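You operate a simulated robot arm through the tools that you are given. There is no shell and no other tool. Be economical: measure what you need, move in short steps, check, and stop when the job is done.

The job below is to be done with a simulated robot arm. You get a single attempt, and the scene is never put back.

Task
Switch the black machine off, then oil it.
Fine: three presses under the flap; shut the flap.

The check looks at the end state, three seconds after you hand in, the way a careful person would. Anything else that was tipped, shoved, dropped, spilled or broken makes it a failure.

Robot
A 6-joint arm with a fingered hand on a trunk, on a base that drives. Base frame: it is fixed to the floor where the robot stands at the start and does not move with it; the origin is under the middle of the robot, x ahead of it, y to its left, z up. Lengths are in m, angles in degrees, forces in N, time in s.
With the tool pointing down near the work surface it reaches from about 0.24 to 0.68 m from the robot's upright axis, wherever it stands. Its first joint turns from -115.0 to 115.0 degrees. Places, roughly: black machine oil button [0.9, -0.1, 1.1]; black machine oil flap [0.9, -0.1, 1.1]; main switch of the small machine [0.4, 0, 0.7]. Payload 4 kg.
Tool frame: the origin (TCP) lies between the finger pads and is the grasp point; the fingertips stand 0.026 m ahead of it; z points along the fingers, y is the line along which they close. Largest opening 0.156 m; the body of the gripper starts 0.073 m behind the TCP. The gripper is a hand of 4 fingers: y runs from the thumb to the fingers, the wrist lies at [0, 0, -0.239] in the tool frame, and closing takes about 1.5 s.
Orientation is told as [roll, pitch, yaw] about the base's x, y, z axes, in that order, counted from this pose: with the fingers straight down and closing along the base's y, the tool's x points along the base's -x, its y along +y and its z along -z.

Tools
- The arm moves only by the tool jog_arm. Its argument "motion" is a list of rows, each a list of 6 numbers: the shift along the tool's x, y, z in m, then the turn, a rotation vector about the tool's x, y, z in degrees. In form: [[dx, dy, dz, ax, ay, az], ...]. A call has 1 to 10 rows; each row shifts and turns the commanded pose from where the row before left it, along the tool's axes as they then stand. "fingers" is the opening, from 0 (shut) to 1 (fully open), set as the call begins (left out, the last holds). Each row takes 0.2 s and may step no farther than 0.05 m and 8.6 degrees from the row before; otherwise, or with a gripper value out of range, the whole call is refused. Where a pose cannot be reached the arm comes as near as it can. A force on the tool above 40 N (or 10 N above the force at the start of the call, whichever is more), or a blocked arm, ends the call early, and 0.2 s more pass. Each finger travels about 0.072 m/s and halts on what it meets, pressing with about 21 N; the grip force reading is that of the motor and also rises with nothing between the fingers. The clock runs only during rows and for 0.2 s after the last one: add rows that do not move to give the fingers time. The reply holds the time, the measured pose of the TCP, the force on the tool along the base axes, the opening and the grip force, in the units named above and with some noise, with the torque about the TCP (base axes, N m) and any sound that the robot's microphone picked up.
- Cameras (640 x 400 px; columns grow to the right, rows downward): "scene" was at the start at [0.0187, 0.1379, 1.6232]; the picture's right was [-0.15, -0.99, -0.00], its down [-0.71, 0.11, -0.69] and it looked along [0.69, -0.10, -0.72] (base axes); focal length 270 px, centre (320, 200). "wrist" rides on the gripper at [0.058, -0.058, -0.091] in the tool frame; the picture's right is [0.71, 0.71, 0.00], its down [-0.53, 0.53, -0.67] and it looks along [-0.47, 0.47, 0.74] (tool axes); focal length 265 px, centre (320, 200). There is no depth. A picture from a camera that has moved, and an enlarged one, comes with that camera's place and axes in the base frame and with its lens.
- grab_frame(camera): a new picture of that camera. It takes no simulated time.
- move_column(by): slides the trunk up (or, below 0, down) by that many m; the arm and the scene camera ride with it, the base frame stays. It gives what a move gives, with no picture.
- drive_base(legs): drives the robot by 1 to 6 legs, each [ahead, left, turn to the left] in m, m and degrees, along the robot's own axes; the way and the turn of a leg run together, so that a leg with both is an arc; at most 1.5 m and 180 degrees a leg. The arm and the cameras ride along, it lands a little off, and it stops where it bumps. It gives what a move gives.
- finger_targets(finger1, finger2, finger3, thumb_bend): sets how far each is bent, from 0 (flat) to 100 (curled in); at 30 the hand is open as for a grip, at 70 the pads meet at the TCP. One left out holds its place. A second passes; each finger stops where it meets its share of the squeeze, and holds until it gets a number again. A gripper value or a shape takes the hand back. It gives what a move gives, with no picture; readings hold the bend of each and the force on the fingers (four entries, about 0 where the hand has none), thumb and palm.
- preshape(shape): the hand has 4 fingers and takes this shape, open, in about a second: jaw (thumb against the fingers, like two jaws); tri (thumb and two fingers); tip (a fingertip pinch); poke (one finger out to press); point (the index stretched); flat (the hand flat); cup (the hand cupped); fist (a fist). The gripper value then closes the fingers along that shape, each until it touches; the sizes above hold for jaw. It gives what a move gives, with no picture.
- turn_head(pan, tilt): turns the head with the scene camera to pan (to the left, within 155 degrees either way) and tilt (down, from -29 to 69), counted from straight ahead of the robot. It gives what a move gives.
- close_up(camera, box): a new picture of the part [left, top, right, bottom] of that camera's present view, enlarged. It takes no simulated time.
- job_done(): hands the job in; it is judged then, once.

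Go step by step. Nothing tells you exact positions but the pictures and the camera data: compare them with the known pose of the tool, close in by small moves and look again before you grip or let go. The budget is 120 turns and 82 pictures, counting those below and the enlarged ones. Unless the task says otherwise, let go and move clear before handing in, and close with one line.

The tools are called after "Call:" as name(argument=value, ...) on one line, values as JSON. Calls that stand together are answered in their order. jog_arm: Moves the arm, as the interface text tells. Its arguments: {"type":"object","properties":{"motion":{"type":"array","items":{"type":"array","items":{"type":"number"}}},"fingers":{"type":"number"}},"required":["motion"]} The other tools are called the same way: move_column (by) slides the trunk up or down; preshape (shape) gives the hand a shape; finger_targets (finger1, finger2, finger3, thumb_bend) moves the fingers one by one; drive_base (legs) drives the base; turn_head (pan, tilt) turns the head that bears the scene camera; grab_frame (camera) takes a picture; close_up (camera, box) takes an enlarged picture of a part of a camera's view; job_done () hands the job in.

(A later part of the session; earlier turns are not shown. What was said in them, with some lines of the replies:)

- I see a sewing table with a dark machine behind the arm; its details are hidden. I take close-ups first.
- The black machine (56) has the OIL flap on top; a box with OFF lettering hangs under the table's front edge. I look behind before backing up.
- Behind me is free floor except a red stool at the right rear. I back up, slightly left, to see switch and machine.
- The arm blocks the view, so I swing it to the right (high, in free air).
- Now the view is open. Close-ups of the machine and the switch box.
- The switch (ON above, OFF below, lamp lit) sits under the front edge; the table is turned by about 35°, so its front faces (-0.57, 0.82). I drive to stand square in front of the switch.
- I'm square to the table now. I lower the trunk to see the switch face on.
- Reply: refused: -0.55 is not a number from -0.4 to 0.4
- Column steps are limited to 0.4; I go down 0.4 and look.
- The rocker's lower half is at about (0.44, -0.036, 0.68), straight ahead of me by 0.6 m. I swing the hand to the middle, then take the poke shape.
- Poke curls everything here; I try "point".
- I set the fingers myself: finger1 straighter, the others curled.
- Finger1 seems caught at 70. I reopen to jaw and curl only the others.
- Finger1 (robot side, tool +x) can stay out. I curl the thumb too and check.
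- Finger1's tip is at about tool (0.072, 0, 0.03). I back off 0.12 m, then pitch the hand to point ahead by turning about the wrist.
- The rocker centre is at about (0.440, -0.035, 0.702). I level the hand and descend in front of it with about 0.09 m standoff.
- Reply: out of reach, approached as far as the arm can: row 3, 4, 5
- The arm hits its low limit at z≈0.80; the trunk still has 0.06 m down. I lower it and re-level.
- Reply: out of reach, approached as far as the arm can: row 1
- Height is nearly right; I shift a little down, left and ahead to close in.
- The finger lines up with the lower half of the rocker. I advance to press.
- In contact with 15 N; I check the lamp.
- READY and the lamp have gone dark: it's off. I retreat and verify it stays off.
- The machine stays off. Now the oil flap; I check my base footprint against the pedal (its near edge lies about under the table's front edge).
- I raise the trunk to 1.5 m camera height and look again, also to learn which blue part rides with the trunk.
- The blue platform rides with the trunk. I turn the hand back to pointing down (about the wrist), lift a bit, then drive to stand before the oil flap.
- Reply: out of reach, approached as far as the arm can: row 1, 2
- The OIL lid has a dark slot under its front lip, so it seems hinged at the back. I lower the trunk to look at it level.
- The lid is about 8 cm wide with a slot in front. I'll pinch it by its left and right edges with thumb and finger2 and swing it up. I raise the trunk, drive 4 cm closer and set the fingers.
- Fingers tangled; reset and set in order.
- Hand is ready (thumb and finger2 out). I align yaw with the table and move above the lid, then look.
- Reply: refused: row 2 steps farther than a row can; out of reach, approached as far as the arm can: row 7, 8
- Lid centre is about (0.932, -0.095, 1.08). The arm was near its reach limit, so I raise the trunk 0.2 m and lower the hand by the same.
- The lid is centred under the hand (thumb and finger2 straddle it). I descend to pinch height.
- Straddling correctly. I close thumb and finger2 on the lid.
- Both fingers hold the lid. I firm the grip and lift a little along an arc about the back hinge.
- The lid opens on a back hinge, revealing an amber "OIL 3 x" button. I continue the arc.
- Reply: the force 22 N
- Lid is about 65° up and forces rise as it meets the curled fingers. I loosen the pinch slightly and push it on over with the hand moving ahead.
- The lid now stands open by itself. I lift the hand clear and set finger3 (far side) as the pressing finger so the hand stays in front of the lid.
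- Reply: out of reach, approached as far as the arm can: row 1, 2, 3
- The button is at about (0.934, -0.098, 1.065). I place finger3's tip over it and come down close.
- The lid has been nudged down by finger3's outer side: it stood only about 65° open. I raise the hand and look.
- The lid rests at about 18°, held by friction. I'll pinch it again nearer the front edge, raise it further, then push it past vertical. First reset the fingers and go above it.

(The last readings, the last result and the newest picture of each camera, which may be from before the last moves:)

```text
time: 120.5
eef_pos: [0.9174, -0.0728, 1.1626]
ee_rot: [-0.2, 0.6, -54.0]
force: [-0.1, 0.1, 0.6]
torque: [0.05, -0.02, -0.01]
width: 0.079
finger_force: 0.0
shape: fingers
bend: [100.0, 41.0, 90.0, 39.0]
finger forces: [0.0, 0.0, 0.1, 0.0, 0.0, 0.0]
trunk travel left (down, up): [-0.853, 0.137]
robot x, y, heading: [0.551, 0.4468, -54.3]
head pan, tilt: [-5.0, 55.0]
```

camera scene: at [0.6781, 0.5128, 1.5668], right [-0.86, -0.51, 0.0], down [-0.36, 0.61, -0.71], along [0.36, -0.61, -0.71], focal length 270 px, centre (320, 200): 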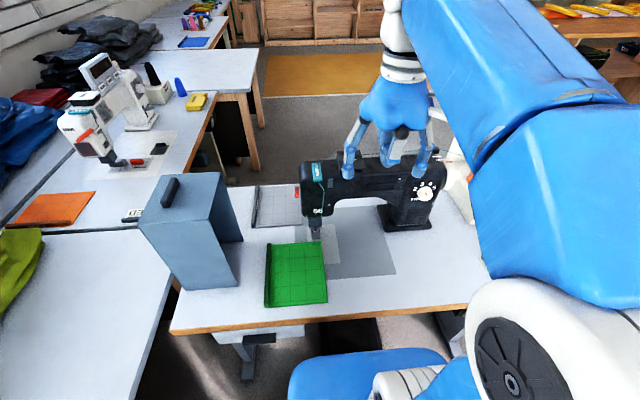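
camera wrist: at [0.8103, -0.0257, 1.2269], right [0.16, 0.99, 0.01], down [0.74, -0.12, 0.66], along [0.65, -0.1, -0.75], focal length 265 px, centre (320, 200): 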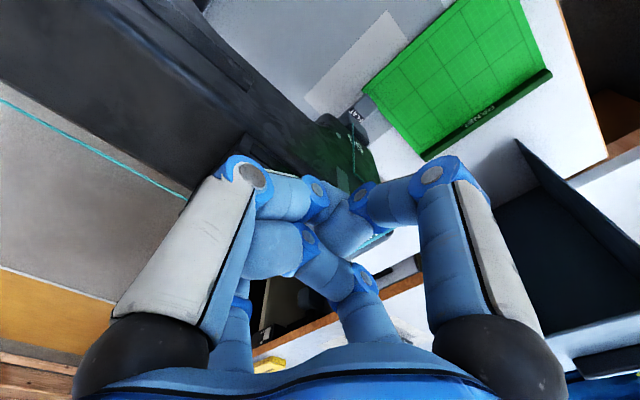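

Call:
jog_arm(motion=[[-0.004, 0, 0.02, 0, 0, 0], [0, 0, 0.02, 0, 0, 0], [0, 0, 0.015, 0, 0, 0], [0, 0, 0, 0, 0, 0]])

Call:
finger_targets(finger2=68, thumb_bend=66)

Call:
close_up(camera="scene", box=[300, 115, 380, 170])

```text
time: 121.5
eef_pos: [0.9212, -0.0749, 1.1082]
ee_rot: [-0.2, 0.5, -54.0]
force: [0.2, 0.7, 0.0]
torque: [0.03, 0.01, 0.02]
width: 0.0791
finger_force: 0.2
shape: fingers
bend: [100.0, 41.0, 90.0, 39.0]
finger forces: [0.1, 0.0, 0.0, 0.0, 0.1, 0.1]
trunk travel left (down, up): [-0.853, 0.137]
robot x, y, heading: [0.5503, 0.4461, -54.1]
head pan, tilt: [-5.0, 55.0]
```

```text
time: 122.5
eef_pos: [0.9186, -0.0768, 1.1081]
ee_rot: [-0.1, 0.6, -54.1]
force: [-12.5, -7.0, 0.4]
torque: [-0.09, 0.11, -0.04]
width: 0.0591
finger_force: 13.4
shape: fingers
bend: [100.0, 54.0, 90.0, 58.0]
finger forces: [0.0, 7.0, 0.0, 0.1, 20.8, 0.0]
trunk travel left (down, up): [-0.853, 0.137]
robot x, y, heading: [0.5542, 0.4467, -54.5]
head pan, tilt: [-5.0, 55.0]
```

```text
7.27 times, centred on (340, 142) of scene
camera zoom: at [0.6711, 0.5195, 1.7535], right [-0.86, -0.51, 0.0], down [-0.42, 0.7, -0.57], along [0.3, -0.49, -0.82], focal length 1966 px, centre (174, 618)
```

zoom: 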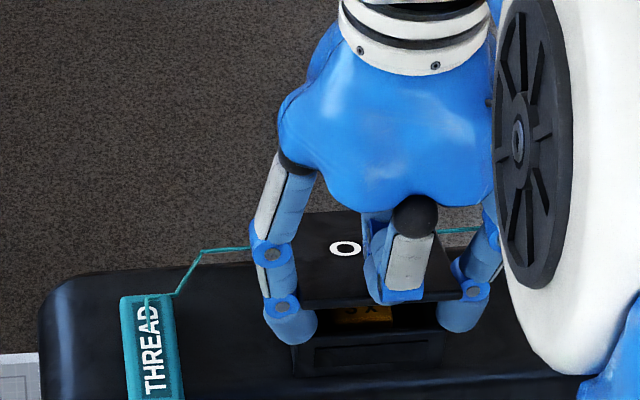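

Call:
jog_arm(motion=[[-0.0036, 0, -0.009, 0, 0, 0], [-0.0049, 0, -0.0085, 0, 0, 0], [-0.006, 0, -0.0077, 0, 0, 0], [-0.007, 0, -0.0068, 0, 0, 0], [-0.0079, 0, -0.0057, 0, 0, 0], [-0.0086, 0, -0.0046, 0, 0, 0], [-0.0092, 0, -0.0033, 0, 0, 0]])

Call:
close_up(camera="scene", box=[300, 100, 380, 170])

```text
time: 124.1
eef_pos: [0.9451, -0.1134, 1.1571]
ee_rot: [-0.2, 0.6, -54.1]
force: [-17.9, 5.4, 11.3]
torque: [0.53, 0.61, -0.64]
width: 0.0679
finger_force: 38.2
shape: fingers
bend: [100.0, 54.0, 99.0, 57.0]
finger forces: [0.1, 9.4, 39.6, 0.1, 26.2, 0.0]
trunk travel left (down, up): [-0.853, 0.137]
robot x, y, heading: [0.546, 0.4479, -54.4]
head pan, tilt: [-5.0, 55.0]
```

```text
5.71 times, centred on (340, 135) of scene
camera zoom: at [0.6685, 0.5231, 1.7537], right [-0.86, -0.51, 0.0], down [-0.42, 0.7, -0.58], along [0.3, -0.49, -0.82], focal length 1544 px, centre (206, 571)
```

zoom: 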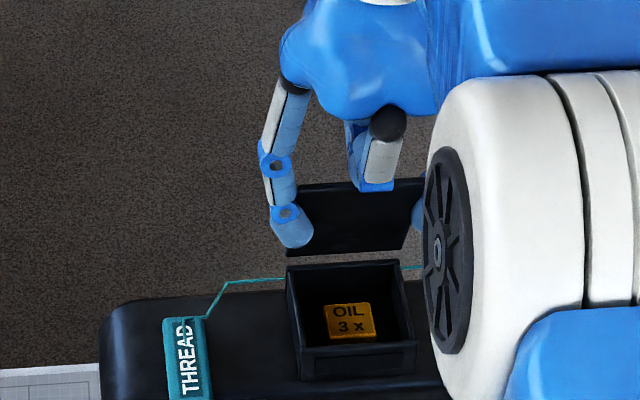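

The lid is now at about 83°. I release and lift straight up, then check.

Call:
finger_targets(finger2=42, thumb_bend=42)

Call:
jog_arm(motion=[[0, 0, -0.02, 0, 0, 0], [0, 0, -0.03, 0, 0, 0], [0, 0, -0.03, 0, 0, 0], [0.04, 0, -0.02, 0, 0, 0], [0.04, 0, 0, 0, 0, 0], [0.04, 0, 0, 0, 0, 0]])

Call:
close_up(camera="scene", box=[300, 100, 380, 170])

```text
time: 125.1
eef_pos: [0.9466, -0.1128, 1.1553]
ee_rot: [-0.1, 0.5, -54.0]
force: [0.0, 0.3, 0.3]
torque: [-0.02, -0.03, -0.01]
width: 0.0774
finger_force: 0.0
shape: fingers
bend: [100.0, 42.0, 94.0, 42.0]
finger forces: [0.0, 0.0, 0.0, 0.0, 0.1, 0.1]
trunk travel left (down, up): [-0.853, 0.137]
robot x, y, heading: [0.5526, 0.4458, -54.2]
head pan, tilt: [-5.0, 55.0]
```

```text
time: 126.5
eef_pos: [0.8781, -0.0183, 1.2552]
ee_rot: [-0.2, 0.4, -54.1]
force: [-1.1, -0.2, -0.3]
torque: [-0.05, -0.02, 0.0]
width: 0.0776
finger_force: 0.0
shape: fingers
bend: [100.0, 42.0, 94.0, 42.0]
finger forces: [0.0, 0.1, 0.1, 0.1, 0.0, 0.0]
trunk travel left (down, up): [-0.853, 0.137]
robot x, y, heading: [0.5486, 0.4436, -54.3]
head pan, tilt: [-5.0, 55.0]
```

```text
5.71 times, centred on (340, 135) of scene
camera zoom: at [0.6715, 0.5229, 1.7533], right [-0.86, -0.51, 0.0], down [-0.42, 0.7, -0.57], along [0.3, -0.49, -0.82], focal length 1544 px, centre (206, 571)
```

zoom: 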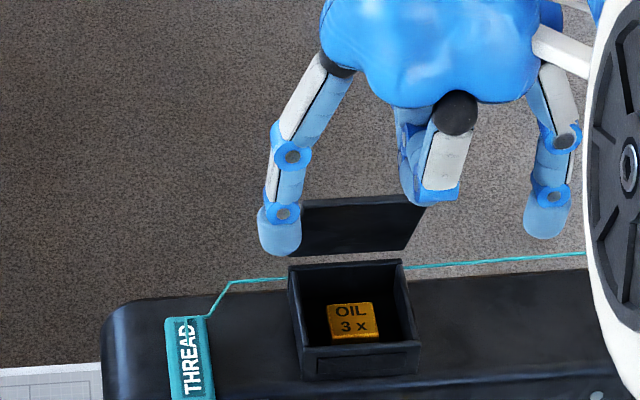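

The lid stands at about 80°, leaving room. I set finger3 as the pressing finger again.

Call:
preshape(shape="jaw")

Call:
finger_targets(finger1=100, finger2=100, finger3=40, thumb_bend=30)

Call:
finger_targets(thumb_bend=100)

Call:
jog_arm(motion=[[-0.017, 0, 0, 0, 0, 0], [0, 0, 0.04, 0, 0, 0], [0, 0, 0.03, 0, 0, 0], [0, 0, 0.02, 0, 0, 0], [0, 0, 0, 0, 0, 0]])

Call:
close_up(camera="scene", box=[300, 100, 380, 170])

```text
time: 127.4
eef_pos: [0.8806, -0.0197, 1.2544]
ee_rot: [-0.3, 0.7, -54.0]
force: [0.6, 0.4, -0.3]
torque: [0.01, 0.03, 0.0]
width: 0.1561
finger_force: 0.0
shape: jaw
bend: [30.0, 30.0, 30.0, 30.0]
finger forces: [0.1, 0.0, 0.0, 0.0, 0.0, 0.0]
trunk travel left (down, up): [-0.853, 0.137]
robot x, y, heading: [0.5513, 0.445, -54.2]
head pan, tilt: [-5.0, 55.0]
```

```text
time: 128.4
eef_pos: [0.88, -0.0191, 1.254]
ee_rot: [-0.2, 0.7, -54.0]
force: [0.6, 0.2, 0.0]
torque: [0.02, 0.0, 0.0]
width: 0.0634
finger_force: 0.1
shape: fingers
bend: [78.0, 77.0, 40.0, 30.0]
finger forces: [0.0, 0.0, 0.1, 0.1, 0.1, 0.1]
trunk travel left (down, up): [-0.853, 0.137]
robot x, y, heading: [0.5479, 0.4442, -54.1]
head pan, tilt: [-5.0, 55.0]
```

```text
time: 129.4
eef_pos: [0.8799, -0.0188, 1.255]
ee_rot: [-0.2, 0.5, -54.0]
force: [0.0, -0.4, -0.2]
torque: [0.02, -0.02, -0.03]
width: 0.0
finger_force: 0.0
shape: fingers
bend: [99.0, 100.0, 40.0, 87.0]
finger forces: [0.0, 0.1, 0.1, 0.0, 0.0, 0.0]
trunk travel left (down, up): [-0.853, 0.137]
robot x, y, heading: [0.5515, 0.4484, -54.2]
head pan, tilt: [-5.0, 55.0]
```

```text
time: 130.6
eef_pos: [0.8888, -0.0305, 1.165]
ee_rot: [-0.2, 0.5, -54.0]
force: [-0.1, 0.7, -0.2]
torque: [0.0, -0.02, 0.01]
width: 0.0001
finger_force: 0.0
shape: fingers
bend: [99.0, 100.0, 40.0, 87.0]
finger forces: [0.1, 0.0, 0.0, 0.0, 0.0, 0.0]
trunk travel left (down, up): [-0.853, 0.137]
robot x, y, heading: [0.5476, 0.4422, -54.0]
head pan, tilt: [-5.0, 55.0]
```

```text
5.71 times, centred on (340, 135) of scene
camera zoom: at [0.6722, 0.5223, 1.7533], right [-0.86, -0.51, 0.0], down [-0.42, 0.7, -0.57], along [0.29, -0.49, -0.82], focal length 1544 px, centre (206, 571)
```

zoom: 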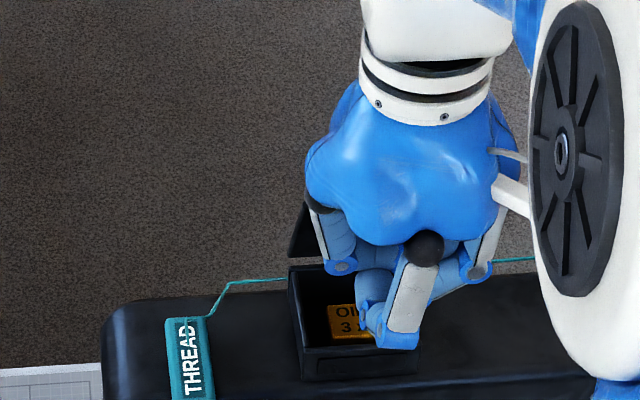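

Lid is still up. I descend to just above the button.

Call:
jog_arm(motion=[[-0.003, -0.003, 0.03, 0, 0, 0], [0, 0, 0.02, 0, 0, 0], [0, 0, 0.01, 0, 0, 0], [0, 0, 0, 0, 0, 0]])

Call:
close_up(camera="scene", box=[300, 100, 380, 170])

```text
time: 131.6
eef_pos: [0.887, -0.0358, 1.1035]
ee_rot: [-0.3, 0.6, -54.0]
force: [-0.1, 0.2, 0.7]
torque: [-0.02, -0.01, -0.02]
width: 0.0
finger_force: 0.1
shape: fingers
bend: [99.0, 100.0, 40.0, 87.0]
finger forces: [0.0, 0.0, 0.0, 0.0, 0.0, 0.1]
trunk travel left (down, up): [-0.853, 0.137]
robot x, y, heading: [0.5503, 0.4441, -53.8]
head pan, tilt: [-5.0, 55.0]
```

```text
5.71 times, centred on (340, 135) of scene
camera zoom: at [0.673, 0.5213, 1.7533], right [-0.86, -0.51, 0.0], down [-0.42, 0.7, -0.57], along [0.29, -0.49, -0.82], focal length 1544 px, centre (206, 571)
```

zoom: 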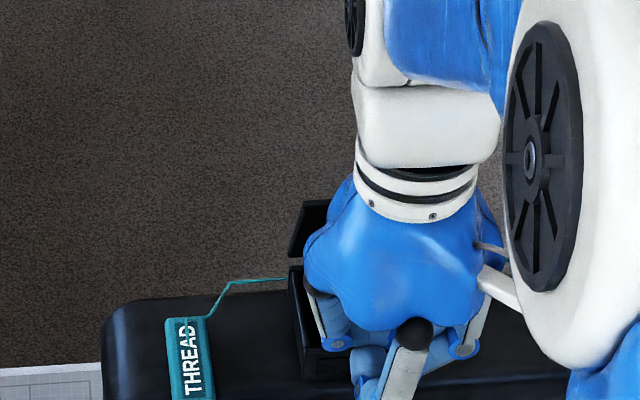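

Call:
jog_arm(motion=[[0, 0, 0.004, 0, 0, 0], [0, 0, 0.004, 0, 0, 0], [0, 0, 0.004, 0, 0, 0], [0, 0, 0.003, 0, 0, 0]])

```text
time: 132.6
eef_pos: [0.8879, -0.0353, 1.0901]
ee_rot: [-0.2, 0.5, -54.1]
force: [0.5, -0.2, 1.1]
torque: [-0.08, -0.05, 0.02]
width: 0.0
finger_force: 0.9
shape: fingers
bend: [99.0, 100.0, 40.0, 87.0]
finger forces: [0.0, 0.0, 1.5, 0.1, 0.0, 0.0]
trunk travel left (down, up): [-0.853, 0.137]
robot x, y, heading: [0.5493, 0.4469, -54.2]
head pan, tilt: [-5.0, 55.0]
```

Contact has just begun (1.5 N on finger3). I press on in small steps.

Call:
jog_arm(motion=[[0, 0, 0.002, 0, 0, 0], [0, 0, 0.002, 0, 0, 0]])

```text
time: 133.2
eef_pos: [0.8877, -0.0348, 1.0868]
ee_rot: [-0.2, 0.4, -54.0]
force: [-1.0, -0.3, 4.9]
torque: [-0.25, -0.19, -0.05]
width: 0.0
finger_force: 2.5
shape: fingers
bend: [99.0, 100.0, 40.0, 87.0]
finger forces: [0.0, 0.1, 4.6, 0.0, 0.1, 0.1]
trunk travel left (down, up): [-0.853, 0.137]
robot x, y, heading: [0.5481, 0.445, -54.2]
head pan, tilt: [-5.0, 55.0]
heard: click
```

A click: press one. I release upward.

Call:
jog_arm(motion=[[0, 0, -0.006, 0, 0, 0], [0, 0, -0.006, 0, 0, 0], [0, 0, 0, 0, 0, 0]])

Call:
jog_arm(motion=[[0, 0, 0.006, 0, 0, 0], [0, 0, 0.004, 0, 0, 0], [0, 0, 0.002, 0, 0, 0]])

```text
time: 134.0
eef_pos: [0.8868, -0.0348, 1.0971]
ee_rot: [-0.1, 0.8, -53.9]
force: [0.7, 0.4, 0.2]
torque: [0.03, 0.01, -0.01]
width: 0.0002
finger_force: 0.1
shape: fingers
bend: [99.0, 100.0, 40.0, 87.0]
finger forces: [0.1, 0.0, 0.0, 0.0, 0.1, 0.0]
trunk travel left (down, up): [-0.853, 0.137]
robot x, y, heading: [0.5509, 0.4471, -54.1]
head pan, tilt: [-5.0, 55.0]
```

```text
time: 134.8
eef_pos: [0.8881, -0.0359, 1.0872]
ee_rot: [-0.2, 0.5, -54.1]
force: [0.1, 0.2, 4.0]
torque: [-0.24, -0.17, -0.02]
width: 0.0
finger_force: 1.9
shape: fingers
bend: [99.0, 100.0, 40.0, 87.0]
finger forces: [0.0, 0.0, 3.9, 0.0, 0.1, 0.0]
trunk travel left (down, up): [-0.853, 0.137]
robot x, y, heading: [0.552, 0.4456, -54.4]
head pan, tilt: [-5.0, 55.0]
heard: click
```

Second click, with a clean release between. I release and press a third time.

Call:
jog_arm(motion=[[0, 0, -0.006, 0, 0, 0], [0, 0, -0.006, 0, 0, 0], [0, 0, 0, 0, 0, 0]])

Call:
jog_arm(motion=[[0, 0, 0.006, 0, 0, 0], [0, 0, 0.004, 0, 0, 0], [0, 0, 0.002, 0, 0, 0]])

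```text
time: 135.6
eef_pos: [0.8885, -0.0354, 1.098]
ee_rot: [-0.2, 0.8, -53.9]
force: [-0.6, -0.4, -0.3]
torque: [0.03, -0.04, -0.01]
width: 0.0
finger_force: 0.0
shape: fingers
bend: [99.0, 100.0, 40.0, 87.0]
finger forces: [0.1, 0.1, 0.1, 0.0, 0.0, 0.2]
trunk travel left (down, up): [-0.853, 0.137]
robot x, y, heading: [0.5505, 0.4458, -54.2]
head pan, tilt: [-5.0, 55.0]
```

```text
time: 136.4
eef_pos: [0.8873, -0.035, 1.0858]
ee_rot: [-0.2, 0.5, -53.9]
force: [-0.8, 0.1, 4.9]
torque: [-0.22, -0.22, -0.02]
width: 0.0
finger_force: 2.2
shape: fingers
bend: [99.0, 100.0, 40.0, 87.0]
finger forces: [0.1, 0.0, 4.5, 0.1, 0.0, 0.1]
trunk travel left (down, up): [-0.853, 0.137]
robot x, y, heading: [0.5473, 0.4437, -54.3]
head pan, tilt: [-5.0, 55.0]
heard: click
```

Third click. Now I raise clear, pass beyond the lid and prepare to tip it shut from behind.

Call:
jog_arm(motion=[[0, 0, -0.02, 0, 0, 0], [0, 0, -0.04, 0, 0, 0], [0, 0, -0.04, 0, 0, 0], [0, 0, -0.04, 0, 0, 0], [-0.04, 0, 0, 0, 0, 0], [-0.042, 0, 0, 0, 0, 0], [0, 0, 0, 0, 0, 0]])

Call:
close_up(camera="scene", box=[290, 90, 386, 170])

```text
time: 138.0
eef_pos: [0.9339, -0.0993, 1.2249]
ee_rot: [-0.2, 0.6, -54.0]
force: [-0.7, -0.2, 0.4]
torque: [-0.03, -0.03, 0.05]
width: 0.0
finger_force: 0.1
shape: fingers
bend: [99.0, 100.0, 40.0, 87.0]
finger forces: [0.1, 0.0, 0.0, 0.1, 0.1, 0.0]
trunk travel left (down, up): [-0.853, 0.137]
robot x, y, heading: [0.5536, 0.4493, -54.2]
head pan, tilt: [-5.0, 55.0]
```

```text
5.00 times, centred on (338, 130) of scene
camera zoom: at [0.6706, 0.5247, 1.7534], right [-0.86, -0.51, 0.0], down [-0.42, 0.7, -0.58], along [0.3, -0.49, -0.82], focal length 1351 px, centre (230, 550)
```

zoom: 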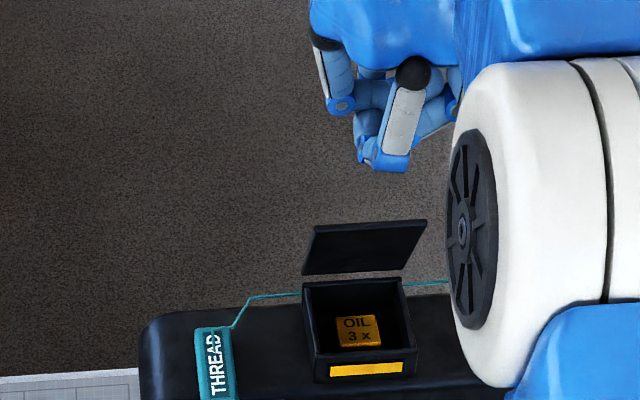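

An amber bar has lit: oiling took effect. I lower the finger behind the lid and draw it towards me.

Call:
jog_arm(motion=[[0, 0, 0.03, 0, 0, 0], [0, 0, 0.03, 0, 0, 0], [0.01, 0, 0, 0, 0, 0], [0.01, 0, 0, 0, 0, 0], [0.01, 0, 0, 0, 0, 0], [0.01, 0, 0, 0, 0, 0], [0.01, 0, 0, 0, 0, 0], [0.01, 0, 0, 0, 0, 0], [0, 0, 0, 0, 0, 0]])

Call:
close_up(camera="scene", box=[290, 90, 386, 170])

```text
time: 140.0
eef_pos: [0.9008, -0.052, 1.1661]
ee_rot: [-0.2, 0.5, -54.0]
force: [0.3, -0.3, -0.6]
torque: [0.0, 0.0, -0.04]
width: 0.0
finger_force: 0.2
shape: fingers
bend: [99.0, 100.0, 40.0, 87.0]
finger forces: [0.0, 0.0, 0.1, 0.1, 0.0, 0.1]
trunk travel left (down, up): [-0.853, 0.137]
robot x, y, heading: [0.5529, 0.4469, -54.2]
head pan, tilt: [-5.0, 55.0]
```

```text
5.00 times, centred on (338, 130) of scene
camera zoom: at [0.6733, 0.5208, 1.7533], right [-0.86, -0.51, 0.0], down [-0.42, 0.7, -0.57], along [0.29, -0.49, -0.82], focal length 1351 px, centre (230, 550)
```

zoom: 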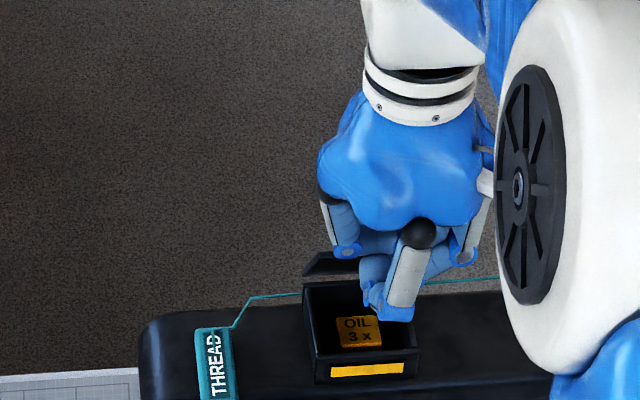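

The lid is coming down (about 60°). I press on down and slightly back to shut it.

Call:
jog_arm(motion=[[0.005, 0, 0.01, 0, 0, 0], [0.005, 0, 0.01, 0, 0, 0], [0.005, 0, 0.01, 0, 0, 0], [0.005, 0, 0.01, 0, 0, 0], [0, 0, 0.008, 0, 0, 0], [0, 0, 0.006, 0, 0, 0], [0, 0, 0.003, 0, 0, 0]])

Call:
close_up(camera="scene", box=[290, 90, 386, 170])

```text
time: 141.6
eef_pos: [0.889, -0.0365, 1.1127]
ee_rot: [-0.2, 0.3, -53.9]
force: [-2.2, 2.6, 15.3]
torque: [-0.88, -0.62, 0.0]
width: 0.0
finger_force: 8.2
shape: fingers
bend: [99.0, 100.0, 39.0, 87.0]
finger forces: [0.0, 0.0, 15.8, 0.0, 0.0, 0.1]
trunk travel left (down, up): [-0.853, 0.137]
robot x, y, heading: [0.5488, 0.4454, -54.4]
head pan, tilt: [-5.0, 55.0]
```

```text
5.00 times, centred on (338, 130) of scene
camera zoom: at [0.6717, 0.523, 1.7536], right [-0.86, -0.51, 0.0], down [-0.42, 0.7, -0.57], along [0.29, -0.49, -0.82], focal length 1351 px, centre (230, 550)
```

zoom: 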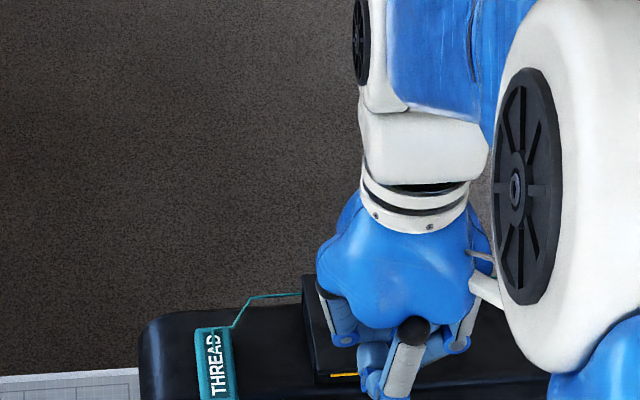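

The lid stops with 15 N, apparently shut. I lift and back away to check.

Call:
jog_arm(motion=[[0, 0, -0.03, 0, 0, 0], [0, 0, -0.04, 0, 0, 0], [0, 0, -0.04, 0, 0, 0], [0.04, 0, 0, 0, 0, 0], [0.04, 0, 0, 0, 0, 0], [0.04, 0, 0, 0, 0, 0], [0.04, 0, 0, 0, 0, 0]])

Call:
move_column(by=-0.2)

Call:
turn_head(pan=-5, tilt=40)

Call:
close_up(camera="scene", box=[260, 60, 420, 200])

```text
time: 143.2
eef_pos: [0.7929, 0.0961, 1.2222]
ee_rot: [-0.2, 0.4, -54.1]
force: [0.0, 0.6, 0.0]
torque: [0.0, -0.02, 0.01]
width: 0.0
finger_force: 0.0
shape: fingers
bend: [99.0, 100.0, 40.0, 87.0]
finger forces: [0.0, 0.1, 0.0, 0.0, 0.0, 0.1]
trunk travel left (down, up): [-0.853, 0.137]
robot x, y, heading: [0.554, 0.4465, -54.1]
head pan, tilt: [-5.0, 55.0]
```

```text
time: 145.4
eef_pos: [0.7947, 0.0932, 1.0197]
ee_rot: [-0.2, 0.6, -53.9]
force: [-0.8, -0.2, 0.4]
torque: [0.0, 0.0, 0.01]
width: 0.0
finger_force: 0.0
shape: fingers
bend: [99.0, 100.0, 40.0, 87.0]
finger forces: [0.0, 0.1, 0.0, 0.1, 0.0, 0.1]
trunk travel left (down, up): [-0.653, 0.337]
robot x, y, heading: [0.5493, 0.4478, -54.0]
head pan, tilt: [-5.0, 55.0]
```

```text
time: 146.2
eef_pos: [0.7954, 0.0925, 1.0194]
ee_rot: [-0.1, 0.6, -54.0]
force: [-0.5, 0.4, 0.4]
torque: [0.01, -0.01, -0.02]
width: 0.0
finger_force: 0.0
shape: fingers
bend: [99.0, 100.0, 40.0, 87.0]
finger forces: [0.0, 0.1, 0.0, 0.0, 0.0, 0.0]
trunk travel left (down, up): [-0.653, 0.337]
robot x, y, heading: [0.5493, 0.4477, -54.4]
head pan, tilt: [-5.0, 40.0]
```

```text
2.86 times, centred on (340, 130) of scene
camera zoom: at [0.6804, 0.5092, 1.5739], right [-0.86, -0.51, 0.0], down [-0.33, 0.55, -0.77], along [0.39, -0.66, -0.64], focal length 772 px, centre (263, 400)
```

zoom: 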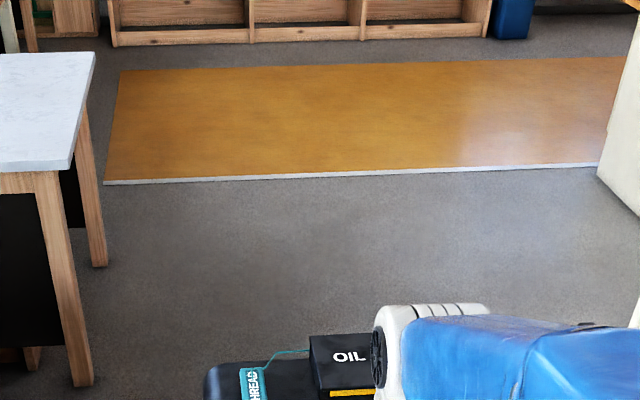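

I drive back to view everything.

Call:
drive_base(legs=[[-0.35, 0, 0]])

Call:
grab_frame(camera="scene")

Call:
close_up(camera="scene", box=[280, 100, 376, 160])

```text
time: 151.1
eef_pos: [0.5933, 0.3729, 1.0209]
ee_rot: [-0.1, 0.6, -54.3]
force: [-0.5, 0.5, -0.2]
torque: [0.0, -0.02, 0.02]
width: 0.0001
finger_force: 0.1
shape: fingers
bend: [99.0, 100.0, 40.0, 87.0]
finger forces: [0.0, 0.0, 0.0, 0.1, 0.0, 0.1]
trunk travel left (down, up): [-0.653, 0.337]
robot x, y, heading: [0.3482, 0.7311, -54.1]
head pan, tilt: [-5.0, 40.0]
```

```text
9 pictures are left
camera scene: at [0.4767, 0.7915, 1.574], right [-0.86, -0.51, 0.0], down [-0.33, 0.55, -0.77], along [0.39, -0.66, -0.64], focal length 270 px, centre (320, 200)
```

scene: 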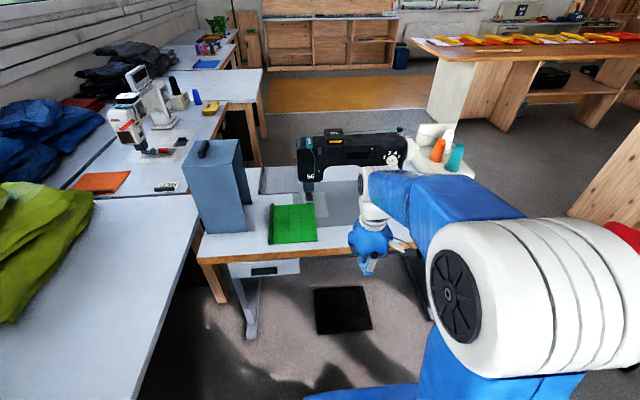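

```text
6.67 times, centred on (328, 130) of scene
camera zoom: at [0.4767, 0.7915, 1.574], right [-0.86, -0.51, 0.0], down [-0.33, 0.55, -0.77], along [0.39, -0.66, -0.64], focal length 1802 px, centre (267, 667)
```

zoom: 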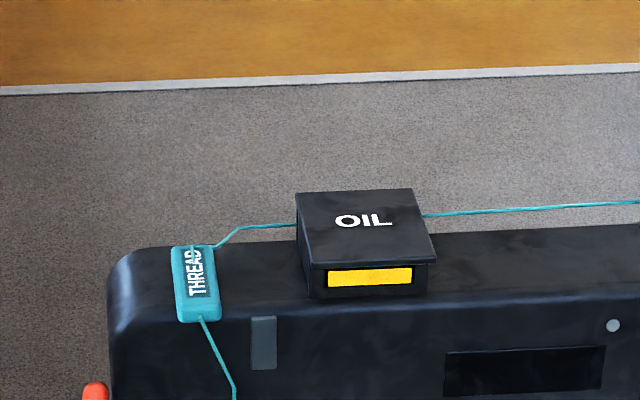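

The flap looks shut, the display dark and the oil bar amber. One level look confirms flap and switch.

Call:
move_column(by=-0.35)

Call:
turn_head(pan=-5, tilt=20)

Call:
close_up(camera="scene", box=[270, 130, 398, 210])

Call:
grab_frame(camera="scene")

```text
time: 154.6
eef_pos: [0.5923, 0.3737, 0.668]
ee_rot: [-0.3, 0.6, -54.2]
force: [1.3, 0.0, 0.2]
torque: [0.01, 0.03, 0.0]
width: 0.0001
finger_force: 0.2
shape: fingers
bend: [99.0, 100.0, 40.0, 87.0]
finger forces: [0.0, 0.1, 0.0, 0.0, 0.0, 0.1]
trunk travel left (down, up): [-0.303, 0.687]
robot x, y, heading: [0.3436, 0.7297, -54.5]
head pan, tilt: [-5.0, 40.0]
```

```text
time: 155.4
eef_pos: [0.5916, 0.3732, 0.6691]
ee_rot: [-0.2, 0.6, -54.1]
force: [0.2, 0.4, 0.5]
torque: [0.03, 0.01, -0.02]
width: 0.0
finger_force: 0.0
shape: fingers
bend: [99.0, 100.0, 40.0, 87.0]
finger forces: [0.0, 0.1, 0.0, 0.0, 0.0, 0.0]
trunk travel left (down, up): [-0.303, 0.687]
robot x, y, heading: [0.3478, 0.7289, -54.0]
head pan, tilt: [-5.0, 20.0]
```

```text
5.00 times, centred on (334, 170) of scene
camera zoom: at [0.4809, 0.7848, 1.2553], right [-0.86, -0.51, 0.0], down [-0.17, 0.29, -0.94], along [0.48, -0.81, -0.34], focal length 1351 px, centre (250, 350)
```

zoom: 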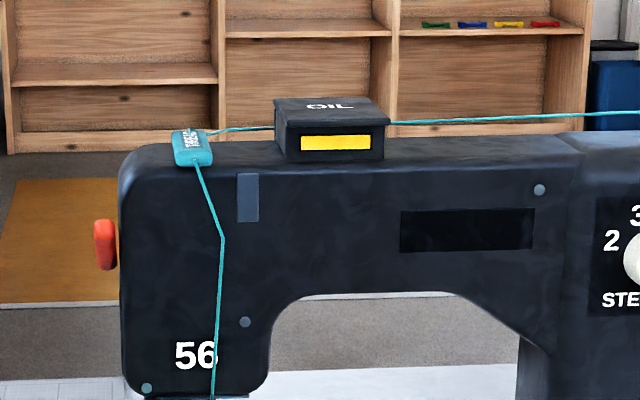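

```text
6 pictures are left
camera scene: at [0.4809, 0.7848, 1.2553], right [-0.86, -0.51, 0.0], down [-0.17, 0.29, -0.94], along [0.48, -0.81, -0.34], focal length 270 px, centre (320, 200)
```

scene: 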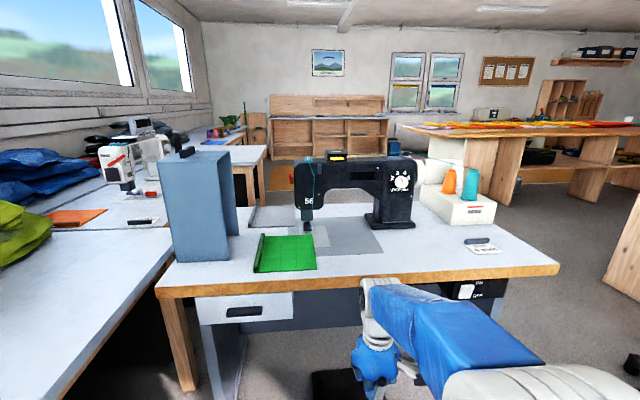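

The lid lies flush and shut, the amber oil bar is lit, and the READY display and the switch lamp are both dark. The surroundings look undisturbed and the hand is clear, so I hand in.

Call:
job_done()

```text
The job is handed in.
```

The black machine is switched off, the oil button was pressed three times (three clicks heard), and the flap is shut; I've handed the job in.
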